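You operate a simulated robot arm through the tools that you are given. There is no shell and no other tool. Be economical: measure what you need, move in short steps, check, and stop when the job is done.

Carry out the task below with a simulated two-armed robot. There is one attempt and no reset: what you move stays moved.

Task
Fetch the orange dripper from the inside of the grey flood tray and set it on the top of the cream bench. Put the tin that says "Covers" from the inside of the green flood tray on top of the orange box and the tin marked "Seals" in the inside of the grey flood tray. Press the zero button three times. Fetch the grey planter and set it on the grey bench beside the small tub. Pick up the grey probe with one hand, pass it to the other hand and put it on the spot under the drum spout. The order is free. Set down upright: orange dripper.

It is judged by the outcome, as a careful person would: the job done as asked, and still so three seconds after it is handed in. It fails if anything else is knocked over, pushed out of place, dropped, spilled or broken. A push-on lid holds only when it is set on centred and level and pressed home; a screw cap is set on level and turned clockwise until tight.

Robot
Two 7-joint arms with two-finger parallel grippers on one trunk, on a base that drives. Base frame: it is fixed to the floor where the robot stands at the start and does not move with it; the origin is under the middle of the robot, x ahead of it, y to its left, z up; the surface under the hand at the start is at about z = 784. Readings come in mm, rad, newtons and seconds.
The left shoulder is at the start at [60, 189, 1128], the right one opposite. With the tool pointing down near the work surface each hand reaches from about 100 to 640 mm from the robot's upright axis, wherever it stands, measured 20 degrees to its own side. Places, roughly: grey bench beside the small tub (18x16 cm) [2720, 620, 780]; grey planter [5000, 2500, 750]; grey probe (4x4x12 cm) [-800, -6900, 700]; inside of the grey flood tray [600, -100, 800]; orange box [750, 1000, 750]; orange dripper [500, -250, 750]; spot under the drum spout (19x23 cm) [2740, -7140, 760]; tin [500, 750, 750]; top of the cream bench [1000, -3800, 800]; zero button [3200, -100, 800]. Payload 3.43 kg a hand.
The TCP of each hand is the grasp point between the finger pads, 30 mm short of the fingertips. In the tool frame z runs along the fingers and y along their closing line. The gripper opens to 94 mm. The fingers are 28 mm wide and 10 mm thick; the gripper's body (50 by 96 mm) begins 55 mm behind the TCP.
Orientation is that of the tool frame in the base frame, as a unit quaternion [w, x, y, z]. With the fingers straight down and closing along the base's y, the tool's x points along the base's -x, its y along +y and its z along -z.

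Tools
- The arms move only by the tool jog_arm. It takes "left_motion", "right_motion" or both (then of equal length, played together; a hand with none holds still); each is a list of rows, each a list of 7 numbers: the shift along the tool's x, y, z in mm, then the turn, a rotation vector about the tool's x, y, z in rad, then the gripper command, from -1 (shut) to 1 (fully open), values between in proportion. In form: [[tx, ty, tz, ax, ay, az, fingers], ...]. A call has 1 to 8 rows; each row shifts and turns the commanded pose from where the row before left it, along the tool's axes as they then stand. A row lasts 0.2 s, in which the tool goes at most 50 mm and 0.15 rad; a call with a longer step from one row to the next is refused whole, and so is a gripper value outside its range. Where a pose cannot be reached the arm comes as near as it can. A force on the tool above 40 N (or 10 N above the force at the start of the call, whichever is more), or a blocked arm, ends the call early, and 0.2 s more pass. Each finger travels about 153 mm/s and halts on what it meets, pressing with about 22 N; the grip force reading is that of the motor and also rises with nothing between the fingers. The clock runs only during rows and for 0.2 s after the last one: add rows that do not move to give the fingers time. The reply holds the time, the measured pose of the TCP, the force on the tool along the base axes, the opening and the grip force, in the units named above and with some noise, with the torque about the TCP (base axes, N m) and any sound that the robot's microphone picked up.
- Cameras (640 x 400 px; columns grow to the right, rows downward): "scene" is now at [0.5, 16.1, 1670.7]; the picture's right is [0.08, -1.00, 0.00], its down [-0.89, -0.07, -0.45] and it looks along [0.45, 0.04, -0.89] (base axes); focal length 260 px, centre (320, 200). "left" rides on the left gripper at [76, -14, -102] in its tool frame; the picture's right is [0.18, 0.98, 0.00], its down [-0.75, 0.14, -0.64] and it looks along [-0.63, 0.12, 0.77] (tool axes); focal length 243 px, centre (320, 200). "right" rides on the right gripper at [76, 14, -103] in its tool frame; the picture's right is [-0.18, 0.98, 0.00], its down [-0.75, -0.14, -0.64] and it looks along [-0.63, -0.12, 0.77] (tool axes); focal length 243 px, centre (320, 200). There is no depth. A picture from a camera that has moved, and an enlarged one, comes with that camera's place and axes in the base frame and with its lens. The place of the scene camera against the robot may be out by one fixed shift of up to 18 mm in any direction.
- camera(camera): a new picture of that camera. It takes no simulated time.
- move_column(by): slides the trunk up (or, below 0, down) by that many mm; the arms and the scene camera ride with it, the base frame stays. It gives what a move gives, with no picture.
- steer(legs): drives the robot by 1 to 6 legs, each [ahead, left, turn to the left] in mm, mm and rad, along the robot's own axes; the way and the turn of a leg run together, so that a leg with both is an arc; at most 1500 mm and 3.142 rad a leg. The arms and the cameras ride along, it lands a little off, and it stops where it bumps. It gives what a move gives.
- aim_head(pan, tilt): turns the head with the scene camera to pan (to the left, within 1.501 rad either way) and tilt (down, from -0.506 to 1.204), counted from straight ahead of the robot. It gives what a move gives.
- inspect(camera, box): a new picture of the part [left, top, right, bottom] of that camera's present view, enlarged. It takes no simulated time.
- finish_job(): hands the job in; it is judged then, once.

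Work in short steps. Places have to be worked out from the pictures, the camera data and where the tool is seen: move nearer, look again, correct. Check each grasp and each placing, and mend what went wrong. You have 186 turns and 154 pictures in all, those below and enlarged ones among them. Open the grippers and draw the arms clear of the work before you hand the job in, unless the task says otherwise.

The tools are called as a command line: name --argument value ..., lists and objects as JSON in quotes. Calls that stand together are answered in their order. jog_arm: Moves the arms, as the interface text tells. Its arguments: {"type":"object","properties":{"left_motion":{"type":"array"},"right_motion":{"type":"array"}},"required":[]} The other tools are called the same way: move_column (by) slides the trunk up or down; steer (legs) drives the base; aim_head (pan, tilt) turns the head that bears the scene camera; camera (camera) takes a picture; inspect (camera, box) takes an enlarged picture of a part of a camera's view; finish_job () hands the job in.

At the start:

```text
clock: 0.0
left_ee_pos: [345.8, 374.7, 1133.2]
left_orientation: [0.0, 0.0, 1.0, 0.0]
left_ft_force: [-0.2, 0.6, 0.1]
left_wrist_torque: [0.0, 0.0, -0.01]
left_grip_width: 93.9
left_grasp_force: 0.0
right_ee_pos: [282.5, 43.0, 1135.5]
right_orientation: [0.0, 0.001, 1.0, 0.0]
right_ft_force: [0.3, -0.5, -0.9]
right_wrist_torque: [-0.01, 0.0, -0.01]
right_grip_width: 94.0
right_grasp_force: 0.1
trunk travel left (down, up): [-800.0, 190.0]
robot x, y, heading: [1.0, -0.7, 0.004]
head pan, tilt: [0.079, 1.105]
```

scene: 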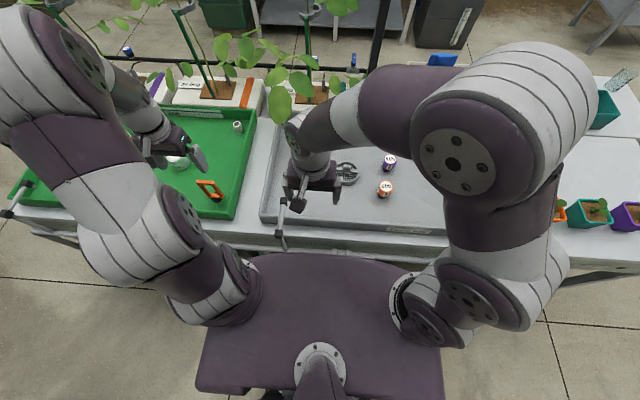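
right: 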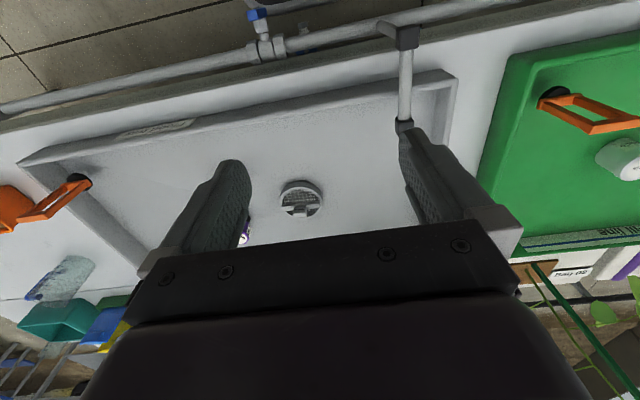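
left: 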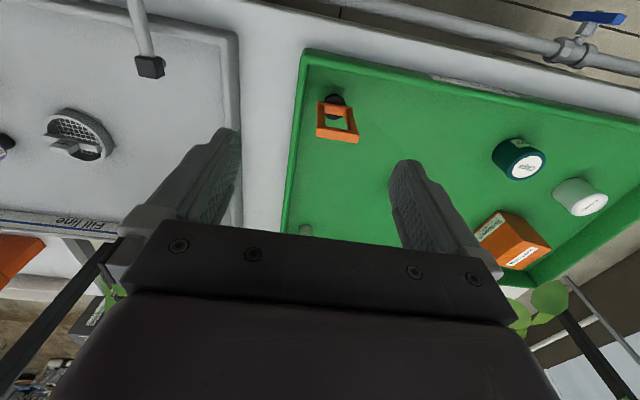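

The start views show the grey tray ahead and the green one to the left. I look at the bench from the head in several directions to find the items.

aim_head --pan 0.7 --tilt 0.8

camera --camera "scene"

aim_head --pan -0.4 --tilt 0.7

camera --camera "scene"

```text
clock: 1.0
left_ee_pos: [345.2, 374.9, 1133.1]
left_orientation: [0.0, 0.0, 1.0, 0.0]
left_ft_force: [-0.2, 1.3, 0.8]
left_wrist_torque: [0.01, -0.01, -0.02]
left_grip_width: 93.9
left_grasp_force: 0.1
right_ee_pos: [282.7, 42.5, 1135.2]
right_orientation: [0.0, 0.0, 1.0, 0.0]
right_ft_force: [-0.3, 0.0, 0.7]
right_wrist_torque: [-0.02, 0.01, 0.0]
right_grip_width: 93.6
right_grasp_force: 0.1
trunk travel left (down, up): [-800.0, 190.0]
robot x, y, heading: [1.0, 1.3, 0.001]
head pan, tilt: [0.7, 0.799]
```

```text
150 pictures are left
camera scene: at [-0.4, 63.1, 1692.7], right [0.64, -0.77, 0.0], down [-0.55, -0.46, -0.7], along [0.53, 0.45, -0.72], focal length 260 px, centre (320, 200)
```

scene: 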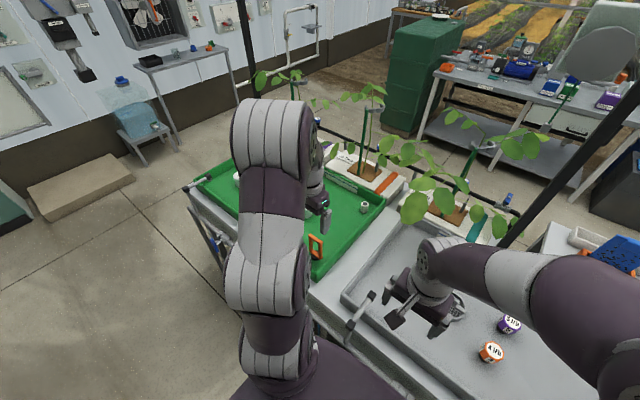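

```text
clock: 2.3
left_ee_pos: [346.6, 375.4, 1133.7]
left_orientation: [0.0, 0.0, 1.0, 0.0]
left_ft_force: [-1.2, -0.7, -0.5]
left_wrist_torque: [0.0, -0.02, 0.01]
left_grip_width: 93.8
left_grasp_force: 0.1
right_ee_pos: [283.2, 43.9, 1133.9]
right_orientation: [-0.001, 0.001, 1.0, 0.0]
right_ft_force: [-0.2, 0.1, 0.4]
right_wrist_torque: [-0.02, -0.01, 0.02]
right_grip_width: 94.0
right_grasp_force: 0.0
trunk travel left (down, up): [-800.0, 190.0]
robot x, y, heading: [1.5, -2.7, 0.005]
head pan, tilt: [-0.4, 0.7]
```

```text
149 pictures are left
camera scene: at [16.2, -21.8, 1701.0], right [-0.39, -0.92, 0.0], down [-0.59, 0.25, -0.76], along [0.7, -0.3, -0.64], focal length 260 px, centre (320, 200)
```

scene: 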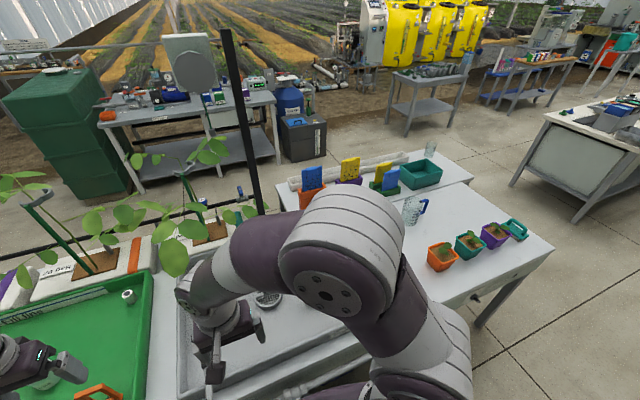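

I enlarge the hand views to read the tin and dripper labels.

inspect --camera "left" --box '[460, 110, 640, 290]'

inspect --camera "scene" --box '[180, 120, 560, 340]'

```text
2.22 times, centred on (550, 200) of left
camera zoom: at [268.8, 363.2, 1235.4], right [-0.18, 0.98, 0.0], down [0.75, 0.14, 0.64], along [0.63, 0.12, -0.77], focal length 539 px, centre (-191, 200)
```

zoom: 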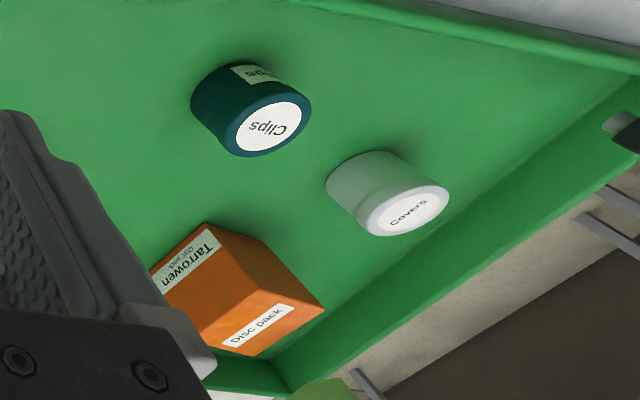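

```text
1.68 times, centred on (370, 230) of scene
camera zoom: at [16.2, -21.8, 1701.0], right [-0.39, -0.92, 0.0], down [-0.59, 0.25, -0.76], along [0.7, -0.3, -0.64], focal length 438 px, centre (236, 150)
```

zoom: 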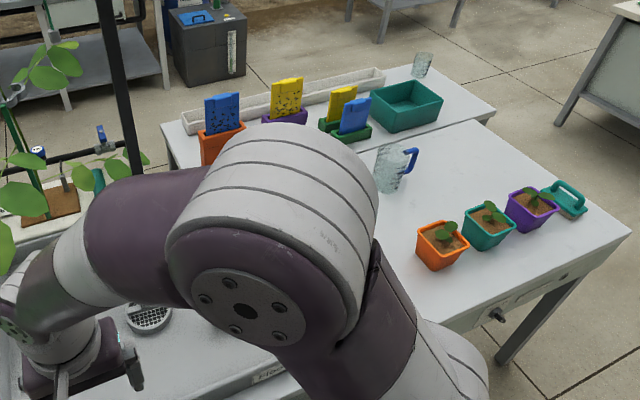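

Covers is white at about [512,1023], Clips is teal, the orange box about [690,990]; another tin is hidden near [555,637]. I drive left 450 mm and look.

steer --legs '[[0, 450, 0]]'

camera --camera "left"

aim_head --pan 0.5 --tilt 1.1

camera --camera "scene"

```text
clock: 5.1
left_ee_pos: [346.3, 831.4, 1134.1]
left_orientation: [0.001, 0.001, 1.0, 0.0]
left_ft_force: [0.0, 0.3, -1.1]
left_wrist_torque: [0.0, -0.01, 0.01]
left_grip_width: 93.8
left_grasp_force: 0.0
right_ee_pos: [283.3, 500.6, 1135.4]
right_orientation: [0.0, 0.001, 1.0, 0.0]
right_ft_force: [-0.2, -0.7, 0.4]
right_wrist_torque: [-0.01, -0.02, -0.05]
right_grip_width: 94.2
right_grasp_force: 0.1
trunk travel left (down, up): [-800.0, 190.0]
robot x, y, heading: [0.6, 458.2, 0.0]
head pan, tilt: [-0.4, 0.7]
```

```text
146 pictures are left
camera left: at [270.0, 819.4, 1235.6], right [-0.18, 0.98, 0.0], down [0.75, 0.14, 0.64], along [0.63, 0.12, -0.77], focal length 243 px, centre (320, 200)
```

left: 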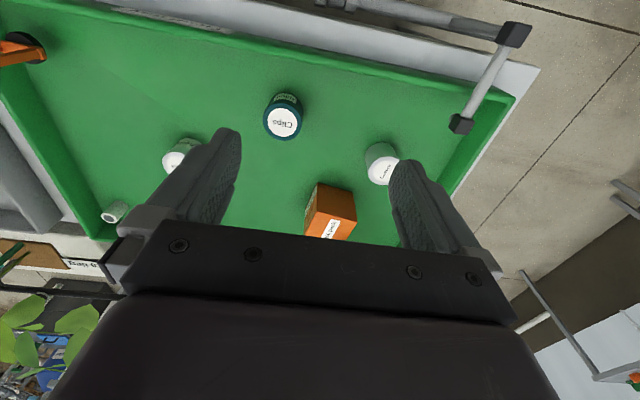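

```text
clock: 6.3
left_ee_pos: [346.8, 832.2, 1134.5]
left_orientation: [-0.001, 0.001, 1.0, 0.0]
left_ft_force: [-0.2, 0.4, 0.4]
left_wrist_torque: [-0.02, -0.03, 0.0]
left_grip_width: 94.0
left_grasp_force: 0.1
right_ee_pos: [283.2, 498.7, 1134.7]
right_orientation: [0.0, 0.0, 1.0, 0.0]
right_ft_force: [-0.3, -0.6, 0.2]
right_wrist_torque: [-0.02, -0.02, 0.0]
right_grip_width: 93.9
right_grasp_force: 0.1
trunk travel left (down, up): [-800.0, 190.0]
robot x, y, heading: [-0.1, 456.5, 0.003]
head pan, tilt: [0.499, 1.1]
```

```text
145 pictures are left
camera scene: at [-6.1, 498.9, 1671.0], right [0.48, -0.88, 0.0], down [-0.78, -0.42, -0.45], along [0.4, 0.22, -0.89], focal length 260 px, centre (320, 200)
```

scene: 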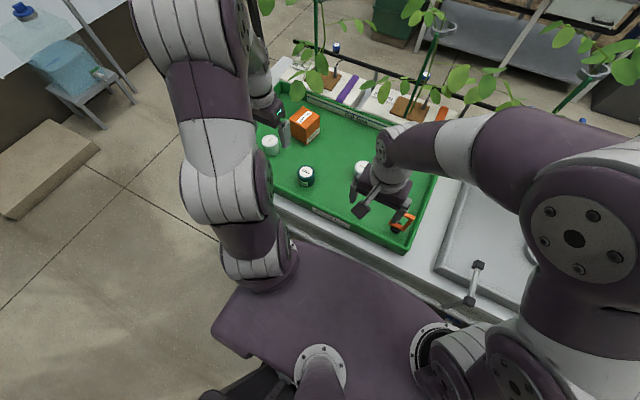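

Two white tins: one beside the box near [498,983], the other near [545,600]. I drive left 340 mm so that each is within reach of one hand, then look from the left hand and the head.

steer --legs '[[0, 335, 0]]'

camera --camera "left"

camera --camera "right"

aim_head --pan 0.0 --tilt 1.2

camera --camera "scene"

```text
clock: 8.5
left_ee_pos: [348.9, 1162.2, 1134.6]
left_orientation: [0.001, 0.002, 1.0, 0.0]
left_ft_force: [-0.2, 0.9, 0.6]
left_wrist_torque: [-0.01, 0.0, -0.01]
left_grip_width: 94.0
left_grasp_force: 0.1
right_ee_pos: [283.1, 830.3, 1135.9]
right_orientation: [0.0, 0.002, 1.0, 0.0]
right_ft_force: [-0.6, -0.2, 0.5]
right_wrist_torque: [-0.01, 0.01, 0.03]
right_grip_width: 94.0
right_grasp_force: 0.1
trunk travel left (down, up): [-800.0, 190.0]
robot x, y, heading: [1.1, 789.1, -0.007]
head pan, tilt: [0.499, 1.1]
```

```text
144 pictures are left
camera left: at [271.6, 1150.7, 1235.6], right [-0.18, 0.98, 0.0], down [0.75, 0.14, 0.64], along [0.63, 0.12, -0.77], focal length 243 px, centre (320, 200)
```

left: 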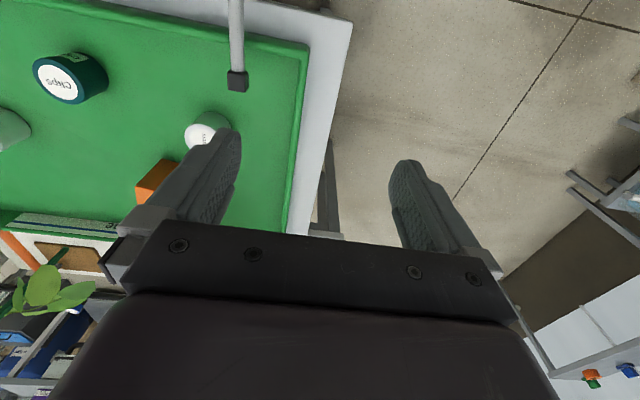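

```text
143 pictures are left
camera right: at [208.1, 845.6, 1238.0], right [0.19, 0.98, 0.0], down [0.75, -0.14, 0.64], along [0.63, -0.12, -0.77], focal length 243 px, centre (320, 200)
```

right: 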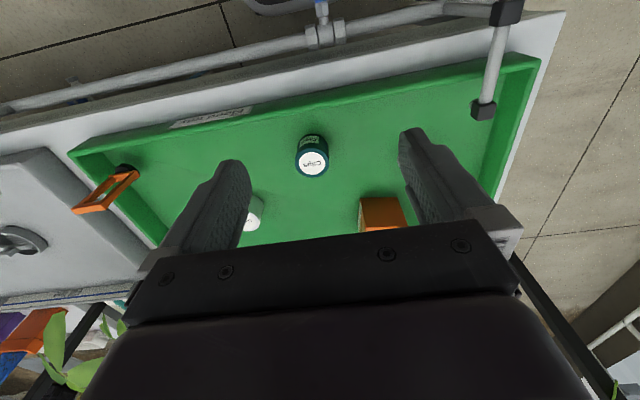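

```text
clock: 9.4
left_ee_pos: [349.1, 1163.5, 1133.4]
left_orientation: [0.0, 0.001, 1.0, 0.0]
left_ft_force: [-0.9, 0.3, -0.1]
left_wrist_torque: [0.0, -0.01, -0.05]
left_grip_width: 94.1
left_grasp_force: 0.0
right_ee_pos: [284.4, 830.6, 1135.2]
right_orientation: [0.001, 0.002, 1.0, 0.0]
right_ft_force: [-0.6, -0.2, 0.0]
right_wrist_torque: [0.0, 0.02, 0.0]
right_grip_width: 93.9
right_grasp_force: 0.1
trunk travel left (down, up): [-800.0, 190.0]
robot x, y, heading: [2.6, 787.9, -0.004]
head pan, tilt: [0.0, 1.201]
```

```text
142 pictures are left
camera scene: at [-4.8, 800.0, 1665.0], right [0.0, -1.0, 0.0], down [-0.93, 0.0, -0.36], along [0.36, 0.0, -0.93], focal length 260 px, centre (320, 200)
```

scene: 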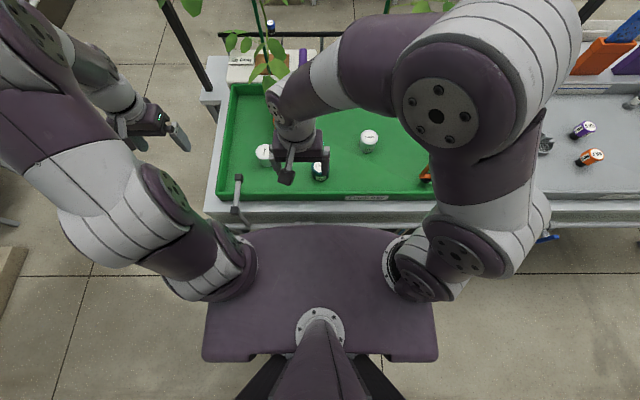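

Reach geometry is fine from here. I bring the left hand above the Covers tin and the right hand above the other white tin to check labels.

jog_arm --left_motion '[[-18.6, -22.4, 16.6, 0, 0, 0, 1], [-18.6, -22.4, 16.6, 0, 0, 0, 1], [-18.6, -22.4, 16.6, 0, 0, 0, 1], [-18.6, -22.4, 16.6, 0, 0, 0, 1], [-18.6, -22.4, 16.6, 0, 0, 0, 1], [-18.6, -22.4, 16.6, 0, 0, 0, 1], [-18.6, -22.4, 16.6, 0, 0, 0, 1], [-18.6, -22.4, 16.6, 0, 0, 0, 1]]' --right_motion '[[-32, -28.7, 12.5, 0, 0, 0, 1], [-32, -28.7, 12.5, 0, 0, 0, 1], [-32, -28.7, 12.5, 0, 0, 0, 1], [-32, -28.7, 12.5, 0, 0, 0, 1], [-32, -28.7, 12.5, 0, 0, 0, 1], [-32, -28.7, 12.5, 0, 0, 0, 1], [-32, -28.7, 12.5, 0, 0, 0, 1], [-32, -28.7, 12.5, 0, 0, 0, 1]]'

camera --camera "left"

camera --camera "right"

```text
clock: 11.2
left_ee_pos: [498.7, 981.0, 1000.5]
left_orientation: [-0.001, 0.001, 1.0, 0.001]
left_ft_force: [0.8, 0.6, -0.3]
left_wrist_torque: [0.01, 0.04, 0.01]
left_grip_width: 94.0
left_grasp_force: 0.0
right_ee_pos: [542.2, 600.2, 1032.8]
right_orientation: [-0.001, 0.002, 1.0, 0.001]
right_ft_force: [-0.5, 0.2, 0.4]
right_wrist_torque: [0.02, 0.02, 0.01]
right_grip_width: 93.8
right_grasp_force: 0.1
trunk travel left (down, up): [-800.0, 190.0]
robot x, y, heading: [-0.4, 786.9, -0.003]
head pan, tilt: [0.0, 1.201]
```

```text
141 pictures are left
camera left: at [422.3, 969.5, 1102.8], right [-0.18, 0.98, 0.0], down [0.76, 0.14, 0.64], along [0.63, 0.12, -0.77], focal length 243 px, centre (320, 200)
```

left: 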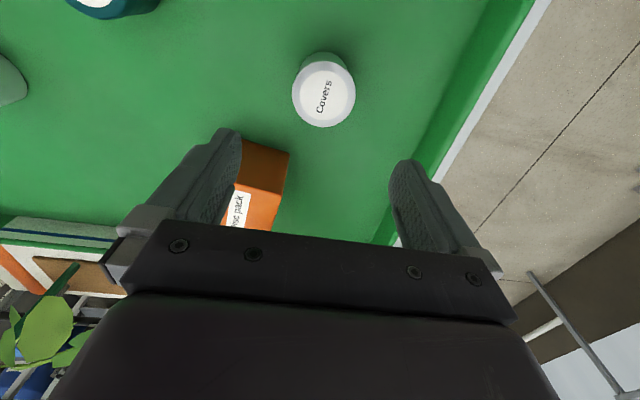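

```text
140 pictures are left
camera right: at [465.6, 614.3, 1135.6], right [0.19, 0.98, 0.0], down [0.75, -0.14, 0.64], along [0.63, -0.12, -0.77], focal length 243 px, centre (320, 200)
```

right: 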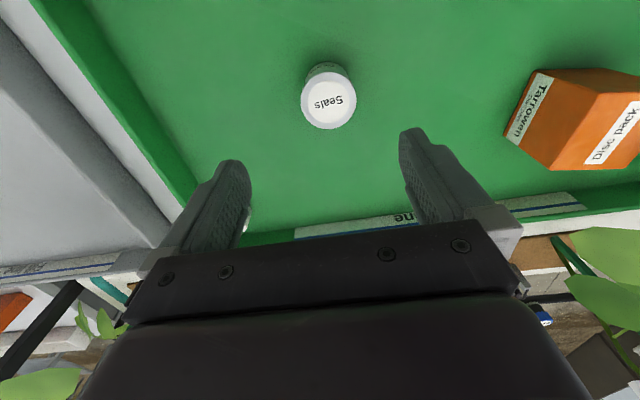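

Confirmed: left hand is over Covers (top centre ≈[497,987,843]), right hand over Seals (≈[558,606,843]). I lower both to z ≈ 855, fingers open, and re-check.

jog_arm --left_motion '[[0.2, 0.7, 18, 0, 0, 0, 1], [0.2, 0.7, 18, 0, 0, 0, 1], [0.2, 0.7, 18, 0, 0, 0, 1], [0.2, 0.7, 18, 0, 0, 0, 1], [0.2, 0.7, 18, 0, 0, 0, 1], [0.2, 0.7, 18, 0, 0, 0, 1], [0.2, 0.7, 18, 0, 0, 0, 1], [0.2, 0.7, 18, 0, 0, 0, 1]]' --right_motion '[[-2, 0.7, 22, 0, 0, 0, 1], [-2, 0.7, 22, 0, 0, 0, 1], [-2, 0.7, 22, 0, 0, 0, 1], [-2, 0.7, 22, 0, 0, 0, 1], [-2, 0.7, 22, 0, 0, 0, 1], [-2, 0.7, 22, 0, 0, 0, 1], [-2, 0.7, 22, 0, 0, 0, 1], [-2, 0.7, 22, 0, 0, 0, 1]]'

camera --camera "left"

camera --camera "right"

```text
clock: 13.0
left_ee_pos: [495.6, 988.3, 855.6]
left_orientation: [0.001, 0.002, 1.0, 0.0]
left_ft_force: [0.5, 0.4, -0.9]
left_wrist_torque: [0.01, 0.03, -0.03]
left_grip_width: 94.0
left_grasp_force: 0.1
right_ee_pos: [553.5, 607.9, 858.0]
right_orientation: [0.0, 0.002, 1.0, 0.0]
right_ft_force: [0.1, 0.2, 0.3]
right_wrist_torque: [-0.02, -0.01, -0.03]
right_grip_width: 93.9
right_grasp_force: 0.0
trunk travel left (down, up): [-800.0, 190.0]
robot x, y, heading: [3.5, 787.7, -0.001]
head pan, tilt: [0.0, 1.201]
```

```text
139 pictures are left
camera left: at [418.8, 976.6, 958.1], right [-0.18, 0.98, 0.0], down [0.75, 0.14, 0.64], along [0.63, 0.12, -0.77], focal length 243 px, centre (320, 200)
```

left: 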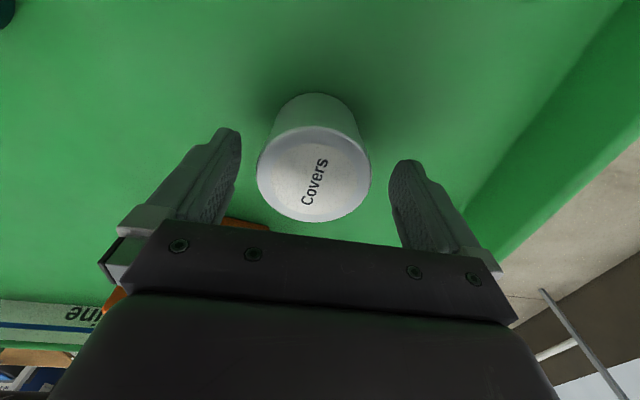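

```text
138 pictures are left
camera right: at [478.8, 622.1, 961.6], right [0.19, 0.98, 0.0], down [0.75, -0.14, 0.64], along [0.63, -0.12, -0.77], focal length 243 px, centre (320, 200)
```

right: 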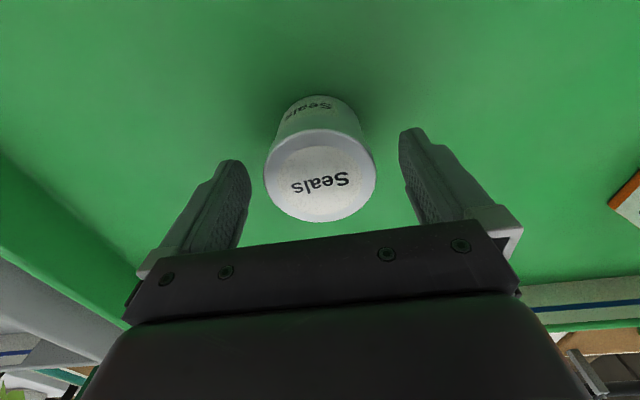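

Both tins are centred between the fingers. Lower 22 mm and close both grippers.

jog_arm --left_motion '[[0, 0, 11, 0, 0, 0, 1], [1, 0, 11, 0, 0, 0, 1], [0, 0, 0, 0, 0, 0, 0.2], [0, 0, 0, 0, 0, 0, -0.5], [0, 0, 0, 0, 0, 0, -1], [0, 0, 0, 0, 0, 0, -1]]' --right_motion '[[0, 0, 12, 0, 0, 0, 1], [0, 0, 12, 0, 0, 0, 1], [0, 0, 0, 0, 0, 0, 0.2], [0, 0, 0, 0, 0, 0, -0.5], [0, 0, 0, 0, 0, 0, -1], [0, 0, 0, 0, 0, 0, -1]]'

```text
clock: 14.4
left_ee_pos: [493.7, 989.3, 834.2]
left_orientation: [0.0, 0.002, 1.0, 0.0]
left_ft_force: [0.6, -0.7, -0.8]
left_wrist_torque: [-0.02, 0.01, 0.01]
left_grip_width: 66.0
left_grasp_force: 21.8
right_ee_pos: [555.0, 606.7, 834.8]
right_orientation: [0.0, 0.002, 1.0, 0.0]
right_ft_force: [1.1, 0.0, 0.5]
right_wrist_torque: [0.02, -0.02, 0.0]
right_grip_width: 66.5
right_grasp_force: 21.7
trunk travel left (down, up): [-800.0, 190.0]
robot x, y, heading: [3.6, 789.2, -0.007]
head pan, tilt: [0.0, 1.201]
```

Both grips hold at 66 mm. Lift both 120 mm and view the box.

jog_arm --left_motion '[[0, 0, -10, 0, 0, 0, -1], [0, 0, -20, 0, 0, 0, -1], [0, 0, -30, 0, 0, 0, -1], [0, 0, -30, 0, 0, 0, -1], [0, 0, -30, 0, 0, 0, -1]]' --right_motion '[[0, 0, -10, 0, 0, 0, -1], [0, 0, -20, 0, 0, 0, -1], [0, 0, -30, 0, 0, 0, -1], [0, 0, -30, 0, 0, 0, -1], [0, 0, -30, 0, 0, 0, -1]]'

camera --camera "left"

camera --camera "right"

aim_head --pan 0.25 --tilt 0.95

camera --camera "scene"

```text
clock: 15.6
left_ee_pos: [493.1, 990.9, 955.0]
left_orientation: [0.0, 0.002, 1.0, 0.0]
left_ft_force: [-0.3, 0.1, -1.2]
left_wrist_torque: [0.01, -0.01, -0.01]
left_grip_width: 61.3
left_grasp_force: 21.9
right_ee_pos: [554.5, 605.5, 956.9]
right_orientation: [0.0, 0.002, 1.0, 0.0]
right_ft_force: [-0.4, -0.8, -1.3]
right_wrist_torque: [0.02, -0.01, 0.03]
right_grip_width: 61.3
right_grasp_force: 22.1
trunk travel left (down, up): [-800.0, 190.0]
robot x, y, heading: [-0.9, 789.7, -0.002]
head pan, tilt: [0.0, 1.201]
```

```text
137 pictures are left
camera left: at [416.0, 978.0, 1056.7], right [-0.18, 0.98, 0.0], down [0.75, 0.14, 0.64], along [0.63, 0.12, -0.77], focal length 243 px, centre (320, 200)
```

left: 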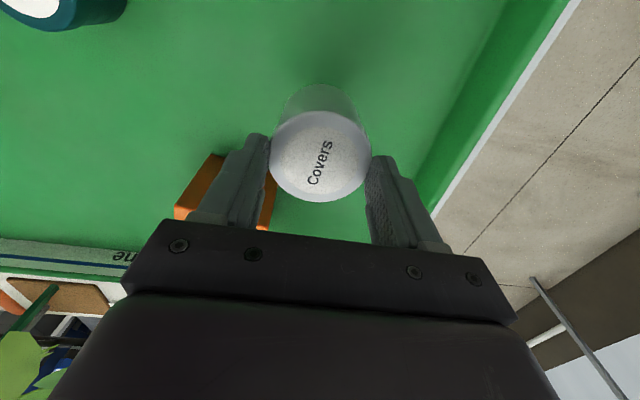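

```text
136 pictures are left
camera right: at [479.4, 621.1, 1059.4], right [0.19, 0.98, 0.0], down [0.75, -0.14, 0.64], along [0.63, -0.12, -0.77], focal length 243 px, centre (320, 200)
```

right: 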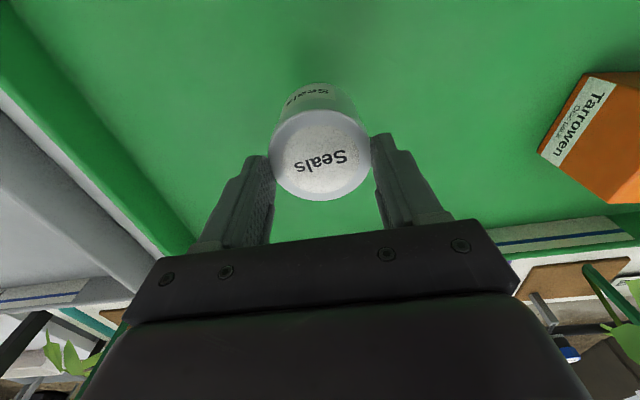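

```text
clock: 16.4
left_ee_pos: [494.6, 990.4, 954.0]
left_orientation: [-0.001, 0.002, 1.0, 0.0]
left_ft_force: [-0.8, -0.3, -2.0]
left_wrist_torque: [0.01, -0.05, 0.0]
left_grip_width: 61.5
left_grasp_force: 22.2
right_ee_pos: [556.4, 605.7, 954.2]
right_orientation: [0.0, 0.002, 1.0, 0.0]
right_ft_force: [-0.1, -0.4, -1.2]
right_wrist_torque: [-0.01, 0.01, 0.04]
right_grip_width: 61.1
right_grasp_force: 22.8
trunk travel left (down, up): [-800.0, 190.0]
robot x, y, heading: [4.1, 789.8, -0.003]
head pan, tilt: [0.25, 0.949]
```

```text
135 pictures are left
camera scene: at [10.9, 818.1, 1681.1], right [0.24, -0.97, 0.0], down [-0.79, -0.2, -0.58], along [0.56, 0.14, -0.81], focal length 260 px, centre (320, 200)
```

scene: 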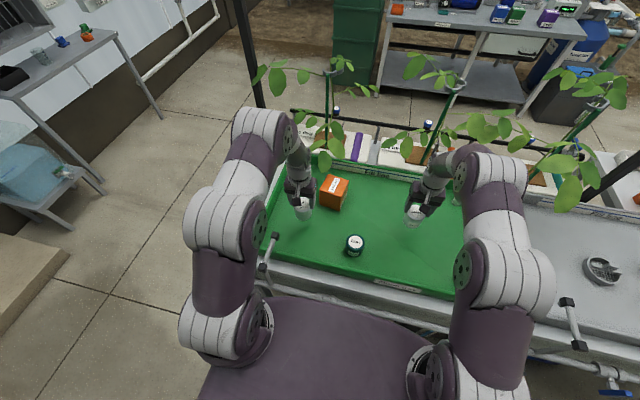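

I enlarge the box in the scene view to determine its faces.

inspect --camera "scene" --box '[270, 150, 390, 250]'

```text
4.00 times, centred on (330, 200) of scene
camera zoom: at [10.9, 818.1, 1681.1], right [0.24, -0.97, 0.0], down [-0.79, -0.2, -0.58], along [0.56, 0.14, -0.81], focal length 1040 px, centre (280, 200)
```

zoom: 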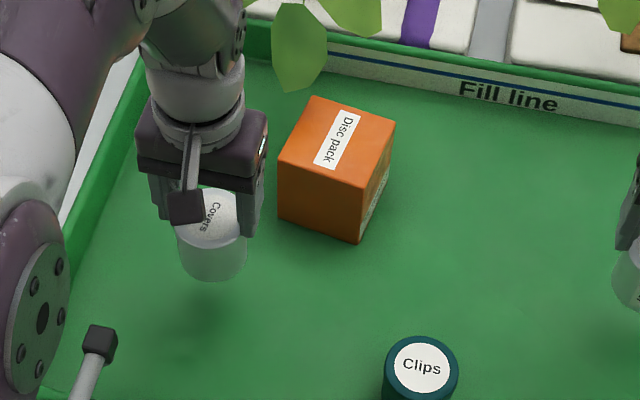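

The box top is about [646,919,875], ~85 mm wide. I move the left hand up toward it and look again.

jog_arm --left_motion '[[0, 0, -12, 0, 0, 0, -1], [-20, -12, -8, 0, 0, 0, -1], [-20, -13, -8, 0, 0, 0, -1], [-20, -13, 0, 0, 0, 0, -1], [-20, -13, 0, 0, 0, 0, -1]]'

camera --camera "left"

inspect --camera "scene" --box '[270, 150, 390, 250]'

inspect --camera "right" --box '[480, 40, 640, 220]'

```text
clock: 17.6
left_ee_pos: [576.3, 937.5, 983.0]
left_orientation: [0.0, 0.002, 1.0, 0.0]
left_ft_force: [0.0, 0.3, -2.3]
left_wrist_torque: [-0.01, 0.01, 0.01]
left_grip_width: 61.2
left_grasp_force: 21.9
right_ee_pos: [556.2, 605.4, 955.4]
right_orientation: [0.0, 0.002, 1.0, -0.001]
right_ft_force: [-0.5, -0.2, -1.3]
right_wrist_torque: [-0.01, -0.01, 0.04]
right_grip_width: 61.2
right_grasp_force: 22.3
trunk travel left (down, up): [-800.0, 190.0]
robot x, y, heading: [1.2, 788.9, -0.003]
head pan, tilt: [0.25, 0.949]
```

```text
133 pictures are left
camera left: at [498.9, 924.9, 1084.3], right [-0.18, 0.98, 0.0], down [0.75, 0.14, 0.64], along [0.63, 0.12, -0.77], focal length 243 px, centre (320, 200)
```

left: 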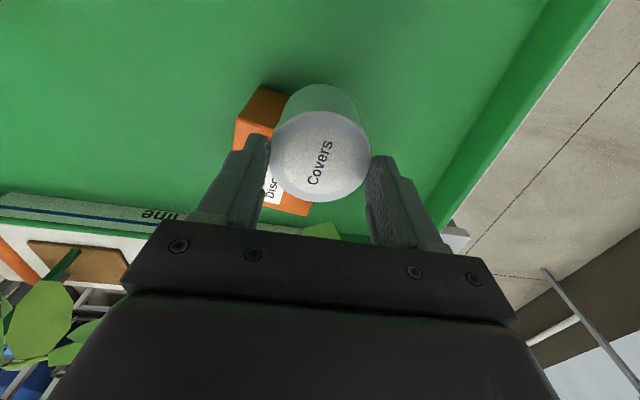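

```text
4.00 times, centred on (330, 200) of scene
camera zoom: at [11.7, 817.5, 1681.2], right [0.24, -0.97, 0.0], down [-0.79, -0.2, -0.58], along [0.56, 0.14, -0.81], focal length 1040 px, centre (280, 200)
```

zoom: 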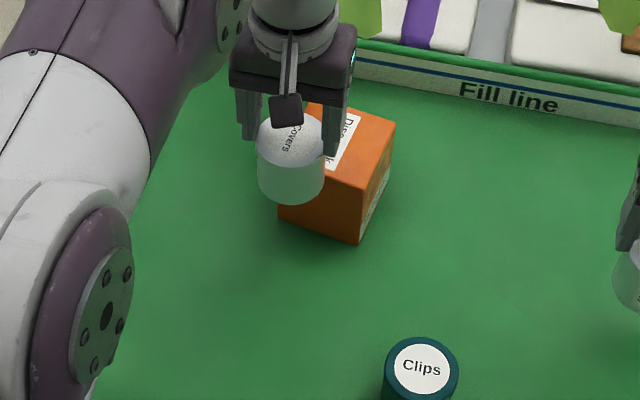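

```text
2.22 times, centred on (560, 130) of right
camera zoom: at [481.5, 620.8, 1058.2], right [0.19, 0.98, 0.0], down [0.75, -0.14, 0.64], along [0.63, -0.12, -0.77], focal length 539 px, centre (-213, 356)
```

zoom: 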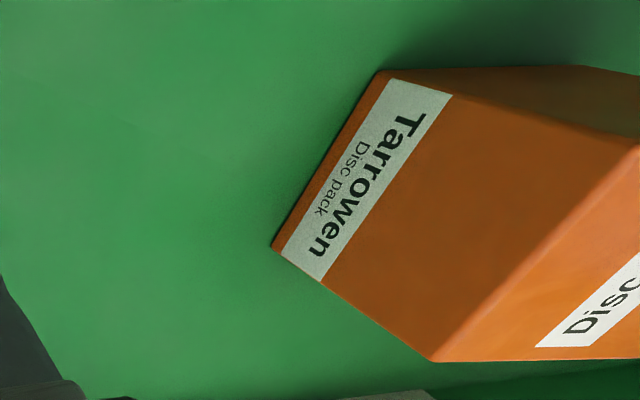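

The hand-camera rays place the box top centre at about [646,916,874]. I move the tin above it and look.

jog_arm --left_motion '[[-17, -5, 0, 0, 0, 0, -1], [-17, -5, 0, 0, 0, 0, -1], [-17, -5, 0, 0, 0, 0, -1], [-18, -6, 0, 0, 0, 0, -1], [0, 0, 15, 0, 0, 0, -1], [0, 0, 15, 0, 0, 0, -1]]'

camera --camera "left"

inspect --camera "scene" --box '[270, 150, 390, 250]'

inspect --camera "right" --box '[440, 0, 640, 220]'

```text
clock: 19.0
left_ee_pos: [606.4, 927.1, 951.6]
left_orientation: [-0.001, 0.002, 1.0, 0.0]
left_ft_force: [-6.8, -0.9, 19.0]
left_wrist_torque: [0.0, 0.05, -0.02]
left_grip_width: 63.8
left_grasp_force: 22.2
left hand out of reach, approached as far as the arm can: row 3, 4
right_ee_pos: [555.5, 605.2, 955.2]
right_orientation: [-0.001, 0.003, 1.0, 0.0]
right_ft_force: [0.3, 0.1, -1.0]
right_wrist_torque: [0.03, 0.03, -0.01]
right_grip_width: 61.2
right_grasp_force: 22.6
trunk travel left (down, up): [-800.0, 190.0]
robot x, y, heading: [-3.0, 788.2, 0.002]
head pan, tilt: [0.25, 0.949]
```

```text
130 pictures are left
camera left: at [529.0, 915.1, 1054.2], right [-0.18, 0.98, 0.0], down [0.76, 0.14, 0.64], along [0.63, 0.12, -0.77], focal length 243 px, centre (320, 200)
```

left: 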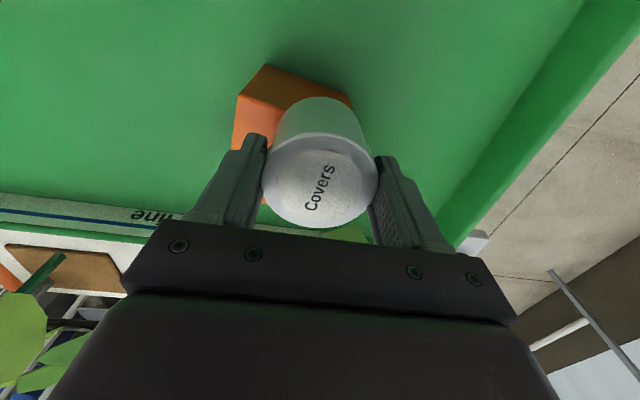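

```text
4.00 times, centred on (330, 200) of scene
camera zoom: at [9.0, 817.3, 1681.3], right [0.24, -0.97, 0.0], down [-0.79, -0.2, -0.58], along [0.56, 0.14, -0.81], focal length 1040 px, centre (280, 200)
```

zoom: 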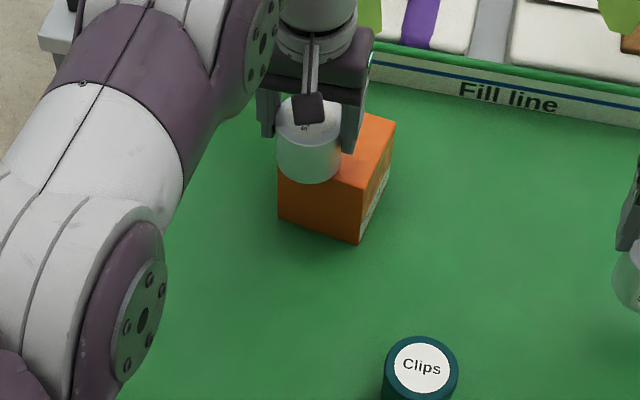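

```text
1.82 times, centred on (540, 110) of right
camera zoom: at [479.8, 620.6, 1059.1], right [0.19, 0.98, 0.0], down [0.75, -0.14, 0.64], along [0.63, -0.12, -0.77], focal length 441 px, centre (-80, 364)
```

zoom: 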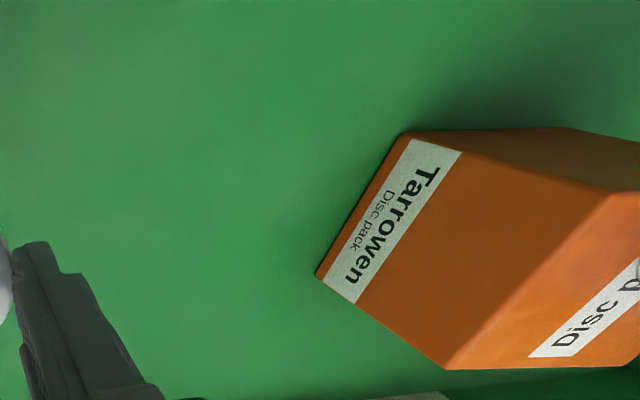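

The tin touched the box near its front edge since the arm ran out of reach (x 606 instead of 646). I lift it, then drive forward 50 mm carefully.

jog_arm --left_motion '[[0, 0, -10, 0, 0, 0, -1], [0, 0, -15, 0, 0, 0, -1], [0, 0, -15, 0, 0, 0, -1]]'

steer --legs '[[50, 0, 0]]'

camera --camera "left"

inspect --camera "scene" --box '[270, 150, 390, 250]'

```text
clock: 19.8
left_ee_pos: [608.1, 927.8, 989.9]
left_orientation: [-0.001, 0.002, 1.0, 0.0]
left_ft_force: [-0.4, -0.3, -1.2]
left_wrist_torque: [0.0, 0.01, 0.0]
left_grip_width: 63.5
left_grasp_force: 22.3
right_ee_pos: [556.1, 606.8, 954.5]
right_orientation: [0.0, 0.002, 1.0, 0.001]
right_ft_force: [0.3, 0.3, -1.6]
right_wrist_torque: [-0.01, 0.05, -0.04]
right_grip_width: 61.4
right_grasp_force: 22.5
trunk travel left (down, up): [-800.0, 190.0]
robot x, y, heading: [2.6, 789.0, -0.005]
head pan, tilt: [0.25, 0.949]
```

```text
clock: 20.7
left_ee_pos: [655.9, 927.2, 993.0]
left_orientation: [0.001, 0.001, 1.0, 0.0]
left_ft_force: [-0.6, -1.1, -2.1]
left_wrist_torque: [-0.01, 0.02, 0.03]
left_grip_width: 63.4
left_grasp_force: 22.4
right_ee_pos: [604.9, 605.0, 957.3]
right_orientation: [0.001, 0.002, 1.0, 0.0]
right_ft_force: [0.8, 1.1, -1.5]
right_wrist_torque: [-0.01, -0.01, 0.03]
right_grip_width: 61.4
right_grasp_force: 22.4
trunk travel left (down, up): [-800.0, 190.0]
robot x, y, heading: [52.1, 792.3, -0.003]
head pan, tilt: [0.25, 0.949]
```

```text
127 pictures are left
camera left: at [579.0, 915.4, 1094.5], right [-0.18, 0.98, 0.0], down [0.75, 0.14, 0.64], along [0.63, 0.12, -0.77], focal length 243 px, centre (320, 200)
```

left: 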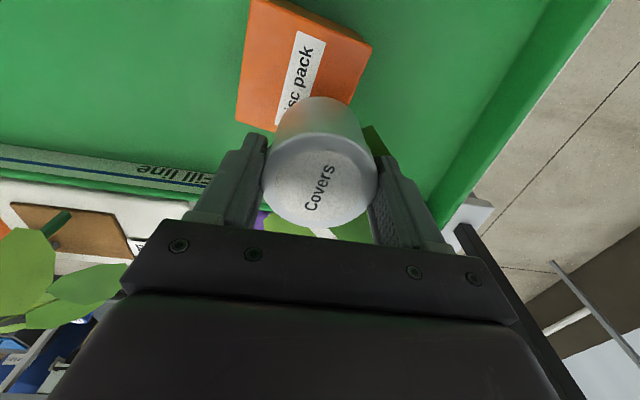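

```text
4.00 times, centred on (330, 200) of scene
camera zoom: at [56.9, 818.0, 1681.3], right [0.24, -0.97, 0.0], down [-0.79, -0.2, -0.58], along [0.57, 0.14, -0.81], focal length 1040 px, centre (280, 200)
```

zoom: 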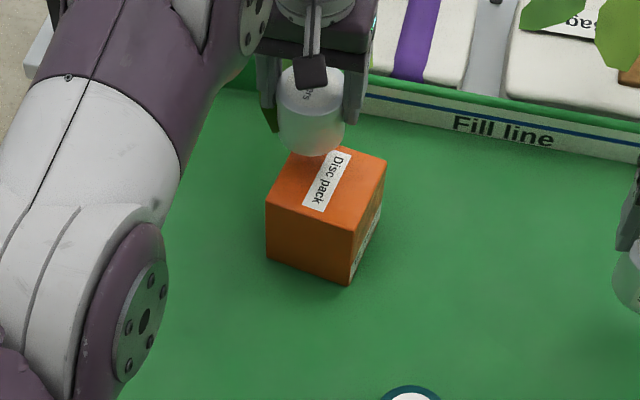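

Now the whole box top is visible; its centre is about [637,913]. I shift there and come down to just above contact height (~957).

jog_arm --left_motion '[[10, -7, 0, 0, 0, 0, -1], [9, -7, 0, 0, 0, 0, -1], [0, 0, 12, 0, 0, 0, -1], [0, 0, 12, 0, 0, 0, -1], [0, 0, 11, 0, 0, 0, -1]]'

inspect --camera "scene" --box '[270, 150, 390, 250]'

camera --camera "left"

```text
clock: 21.9
left_ee_pos: [639.9, 913.1, 955.2]
left_orientation: [-0.001, 0.002, 1.0, 0.0]
left_ft_force: [-0.1, 1.1, -1.5]
left_wrist_torque: [0.01, 0.04, 0.02]
left_grip_width: 63.5
left_grasp_force: 22.6
right_ee_pos: [606.5, 607.1, 955.2]
right_orientation: [-0.002, 0.002, 1.0, 0.0]
right_ft_force: [-0.2, 0.5, -1.9]
right_wrist_torque: [-0.01, 0.04, 0.0]
right_grip_width: 61.2
right_grasp_force: 21.8
trunk travel left (down, up): [-800.0, 190.0]
robot x, y, heading: [49.3, 789.5, -0.002]
head pan, tilt: [0.25, 0.949]
```

```text
4.00 times, centred on (330, 200) of scene
camera zoom: at [61.3, 818.1, 1681.2], right [0.24, -0.97, 0.0], down [-0.79, -0.2, -0.58], along [0.56, 0.14, -0.81], focal length 1040 px, centre (280, 200)
```

zoom: 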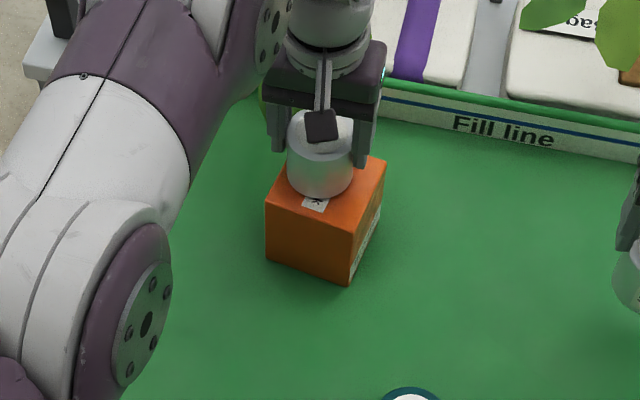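

```text
124 pictures are left
camera left: at [563.0, 901.7, 1057.0], right [-0.18, 0.98, 0.0], down [0.75, 0.14, 0.64], along [0.63, 0.12, -0.77], focal length 243 px, centre (320, 200)
```

left: 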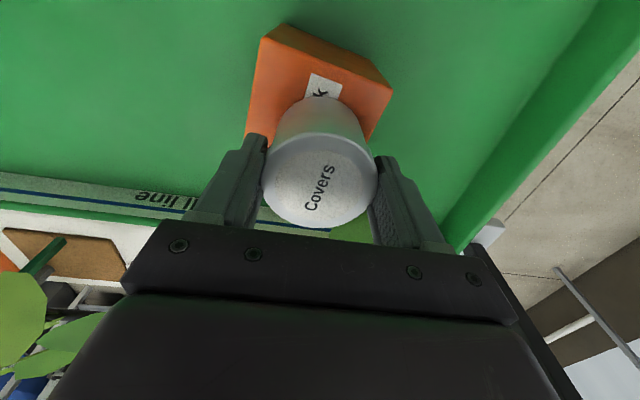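

The tin is centred over the box. Lower in small steps to feel contact.

jog_arm --left_motion '[[0, 0, 2, 0, 0, 0, -1], [0, 0, 2, 0, 0, 0, -1]]'

```text
clock: 22.5
left_ee_pos: [638.3, 913.5, 953.0]
left_orientation: [0.0, 0.002, 1.0, 0.0]
left_ft_force: [0.4, 0.2, 1.8]
left_wrist_torque: [0.09, 0.04, 0.0]
left_grip_width: 63.5
left_grasp_force: 21.9
right_ee_pos: [606.8, 606.1, 955.4]
right_orientation: [0.0, 0.002, 1.0, 0.0]
right_ft_force: [0.0, -0.4, -1.4]
right_wrist_torque: [0.0, -0.02, 0.0]
right_grip_width: 61.2
right_grasp_force: 22.1
trunk travel left (down, up): [-800.0, 190.0]
robot x, y, heading: [52.7, 791.6, -0.003]
head pan, tilt: [0.25, 0.949]
```

Contact has begun (force went from −1.5 to +1.8 N). One more mm, then open gradually.

jog_arm --left_motion '[[0, 0, 1.5, 0, 0, 0, -1], [0, 0, 0, 0, 0, 0, 0.5], [0, 0, 0, 0, 0, 0, 0.8], [0, 0, 0, 0, 0, 0, 1], [0, 0, 0, 0, 0, 0, 1]]'

jog_arm --left_motion '[[0, 0, -20, 0, 0, 0, 1], [0, 0, -30, 0, 0, 0, 1], [0, 0, -30, 0, 0, 0, 1], [20, 0, -20, 0, 0, 0, 1], [30, 0, 0, 0, 0, 0, 1]]'

camera --camera "left"

inspect --camera "scene" --box '[270, 150, 390, 250]'

```text
clock: 23.7
left_ee_pos: [638.6, 913.9, 951.4]
left_orientation: [0.0, 0.002, 1.0, 0.0]
left_ft_force: [-0.1, 0.2, -0.3]
left_wrist_torque: [-0.01, 0.05, -0.01]
left_grip_width: 94.1
left_grasp_force: 0.0
right_ee_pos: [606.6, 605.2, 955.1]
right_orientation: [0.0, 0.002, 1.0, 0.0]
right_ft_force: [-0.9, 0.7, -1.3]
right_wrist_torque: [0.01, -0.02, -0.02]
right_grip_width: 61.2
right_grasp_force: 22.4
trunk travel left (down, up): [-800.0, 190.0]
robot x, y, heading: [52.1, 792.2, -0.008]
head pan, tilt: [0.25, 0.949]
```

```text
clock: 24.9
left_ee_pos: [587.6, 914.6, 1052.2]
left_orientation: [0.001, 0.002, 1.0, 0.0]
left_ft_force: [0.7, 0.1, 0.5]
left_wrist_torque: [0.0, 0.0, -0.03]
left_grip_width: 94.2
left_grasp_force: 0.1
right_ee_pos: [605.4, 605.6, 956.9]
right_orientation: [0.0, 0.002, 1.0, 0.0]
right_ft_force: [-0.7, 0.3, -2.5]
right_wrist_torque: [0.0, 0.0, -0.01]
right_grip_width: 61.0
right_grasp_force: 21.9
trunk travel left (down, up): [-800.0, 190.0]
robot x, y, heading: [53.2, 791.9, -0.003]
head pan, tilt: [0.25, 0.949]
```

```text
123 pictures are left
camera left: at [510.8, 902.2, 1154.1], right [-0.18, 0.98, 0.0], down [0.75, 0.14, 0.64], along [0.63, 0.12, -0.77], focal length 243 px, centre (320, 200)
```

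left: 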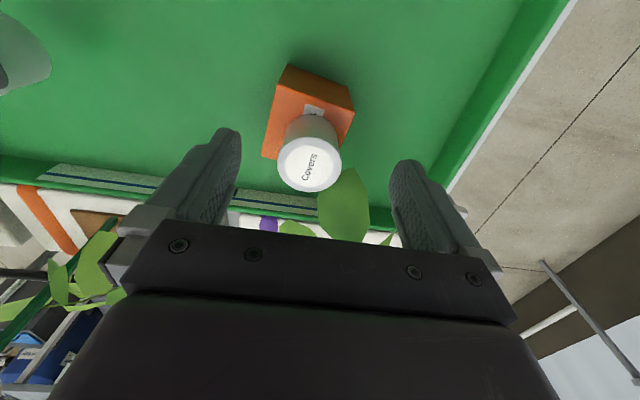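

```text
4.00 times, centred on (330, 200) of scene
camera zoom: at [58.4, 817.9, 1681.2], right [0.24, -0.97, 0.0], down [-0.79, -0.2, -0.58], along [0.57, 0.14, -0.81], focal length 1040 px, centre (280, 200)
```

zoom: 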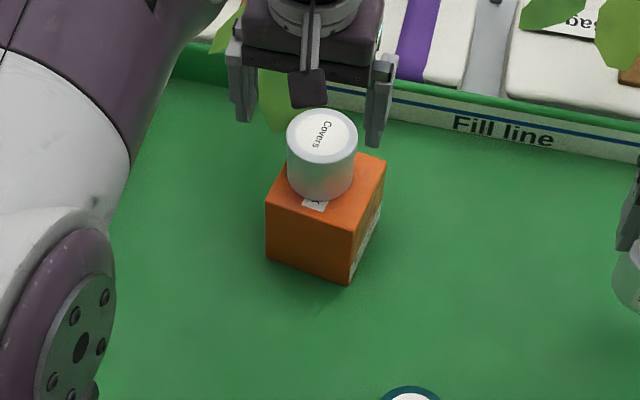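

Covers stands level on the box. I raise and pull back both hands, then back off 50 mm and drive right to the grey tray.

jog_arm --left_motion '[[30, 0, -10, 0, 0, 0, 1], [35, 0, -10, 0, 0, 0, 1], [35, 0, -10, 0, 0, 0, 1], [35, 0, -10, 0, 0, 0, 1], [35, 0, -10, 0, 0, 0, 1]]' --right_motion '[[0, 0, -20, 0, 0, 0, -1], [15, 0, -20, 0, 0, 0, -1], [20, 0, -20, 0, 0, 0, -1], [20, 0, -10, 0, 0, 0, -1], [20, 0, 0, 0, 0, 0, -1]]'

steer --legs '[[-50, 0, 0], [0, -510, 0]]'

camera --camera "right"

aim_head --pan -0.3 --tilt 1.0

camera --camera "scene"

```text
clock: 26.1
left_ee_pos: [415.6, 914.0, 1101.9]
left_orientation: [0.001, 0.001, 1.0, 0.0]
left_ft_force: [0.4, 0.5, 0.6]
left_wrist_torque: [0.0, -0.02, -0.01]
left_grip_width: 93.9
left_grasp_force: 0.0
right_ee_pos: [529.0, 605.2, 1026.0]
right_orientation: [0.002, 0.001, 1.0, 0.0]
right_ft_force: [0.6, -0.8, -0.7]
right_wrist_torque: [0.0, -0.05, 0.0]
right_grip_width: 60.9
right_grasp_force: 21.9
trunk travel left (down, up): [-800.0, 190.0]
robot x, y, heading: [56.6, 786.5, -0.003]
head pan, tilt: [0.25, 0.949]
```

```text
clock: 29.6
left_ee_pos: [365.5, 423.0, 1102.4]
left_orientation: [0.0, -0.001, 1.0, 0.0]
left_ft_force: [0.8, 0.2, 0.5]
left_wrist_torque: [0.0, 0.01, -0.03]
left_grip_width: 94.1
left_grasp_force: 0.1
right_ee_pos: [480.0, 113.3, 1024.3]
right_orientation: [0.0, -0.001, 1.0, 0.0]
right_ft_force: [-0.8, -0.3, -1.4]
right_wrist_torque: [0.03, 0.03, 0.03]
right_grip_width: 60.8
right_grasp_force: 21.6
trunk travel left (down, up): [-800.0, 190.0]
robot x, y, heading: [0.8, 295.3, -0.001]
head pan, tilt: [0.25, 0.949]
```

```text
121 pictures are left
camera right: at [404.5, 128.5, 1128.4], right [0.18, 0.98, 0.0], down [0.75, -0.14, 0.64], along [0.63, -0.12, -0.77], focal length 243 px, centre (320, 200)
```

right: 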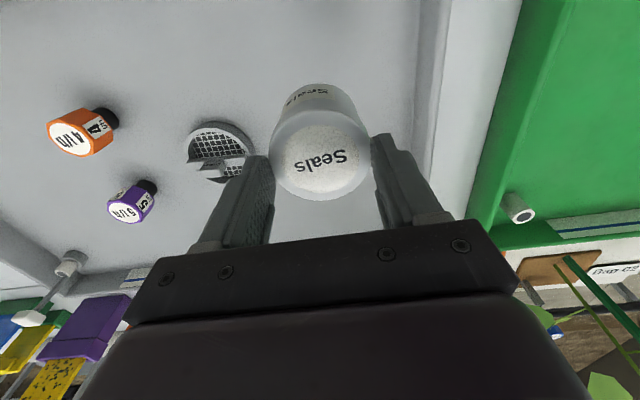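

```text
clock: 30.5
left_ee_pos: [366.6, 421.1, 1101.6]
left_orientation: [0.0, -0.001, 1.0, 0.001]
left_ft_force: [-0.2, -0.5, -0.6]
left_wrist_torque: [-0.01, 0.0, -0.03]
left_grip_width: 94.0
left_grasp_force: 0.1
right_ee_pos: [479.8, 114.3, 1025.3]
right_orientation: [0.0, -0.001, 1.0, 0.0]
right_ft_force: [0.4, 0.2, -1.0]
right_wrist_torque: [0.04, -0.04, 0.04]
right_grip_width: 60.9
right_grasp_force: 22.3
trunk travel left (down, up): [-800.0, 190.0]
robot x, y, heading: [2.6, 296.1, 0.004]
head pan, tilt: [-0.3, 1.0]
```

```text
120 pictures are left
camera scene: at [5.0, 285.2, 1677.6], right [-0.29, -0.96, 0.0], down [-0.8, 0.25, -0.54], along [0.52, -0.16, -0.84], focal length 260 px, centre (320, 200)
```

scene: 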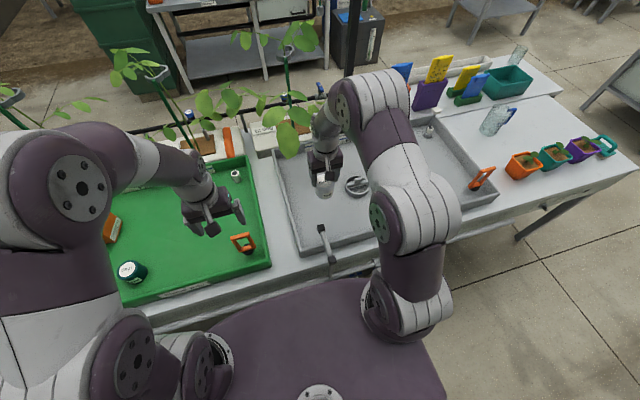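

The tray below is free. Lower Seals 120 mm, then feel for contact.

jog_arm --right_motion '[[0, 0, 25, 0, 0, 0, -1], [0, 0, 25, 0, 0, 0, -1], [0, 0, 25, 0, 0, 0, -1], [0, 0, 25, 0, 0, 0, -1], [0, 0, 20, 0, 0, 0, -1]]'

jog_arm --right_motion '[[0, 0, 5, 0, 0, 0, -1], [0, 0, 5, 0, 0, 0, -1], [0, 0, 3, 0, 0, 0, -1], [0, 0, 3, 0, 0, 0, -1], [0, 0, 3, 0, 0, 0, -1]]'

camera --camera "right"

```text
clock: 31.7
left_ee_pos: [366.2, 421.4, 1101.8]
left_orientation: [0.0, -0.001, 1.0, 0.0]
left_ft_force: [-0.3, 0.8, 0.4]
left_wrist_torque: [0.03, -0.01, 0.0]
left_grip_width: 94.3
left_grasp_force: 0.1
right_ee_pos: [481.3, 112.2, 904.5]
right_orientation: [0.0, -0.001, 1.0, -0.001]
right_ft_force: [-0.3, 0.1, -1.5]
right_wrist_torque: [-0.01, 0.0, -0.01]
right_grip_width: 61.2
right_grasp_force: 21.7
trunk travel left (down, up): [-800.0, 190.0]
robot x, y, heading: [0.5, 297.0, 0.003]
head pan, tilt: [-0.3, 1.0]
```

```text
clock: 32.9
left_ee_pos: [365.4, 421.4, 1101.0]
left_orientation: [0.0, -0.001, 1.0, 0.0]
left_ft_force: [0.9, 0.6, -0.2]
left_wrist_torque: [-0.01, -0.01, 0.03]
left_grip_width: 93.9
left_grasp_force: 0.1
right_ee_pos: [480.9, 113.8, 885.7]
right_orientation: [0.0, -0.001, 1.0, 0.0]
right_ft_force: [0.7, -0.4, -1.8]
right_wrist_torque: [0.03, -0.01, -0.01]
right_grip_width: 61.4
right_grasp_force: 21.9
trunk travel left (down, up): [-800.0, 190.0]
robot x, y, heading: [-4.0, 293.2, -0.001]
head pan, tilt: [-0.3, 1.0]
```

```text
119 pictures are left
camera right: at [404.3, 128.0, 989.4], right [0.18, 0.98, 0.0], down [0.75, -0.14, 0.64], along [0.63, -0.12, -0.77], focal length 243 px, centre (320, 200)
```

right: 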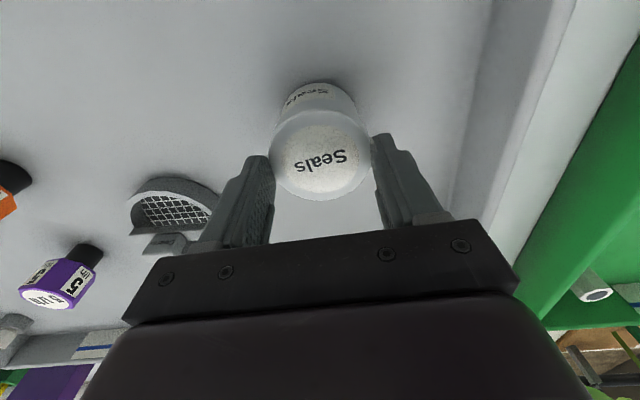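

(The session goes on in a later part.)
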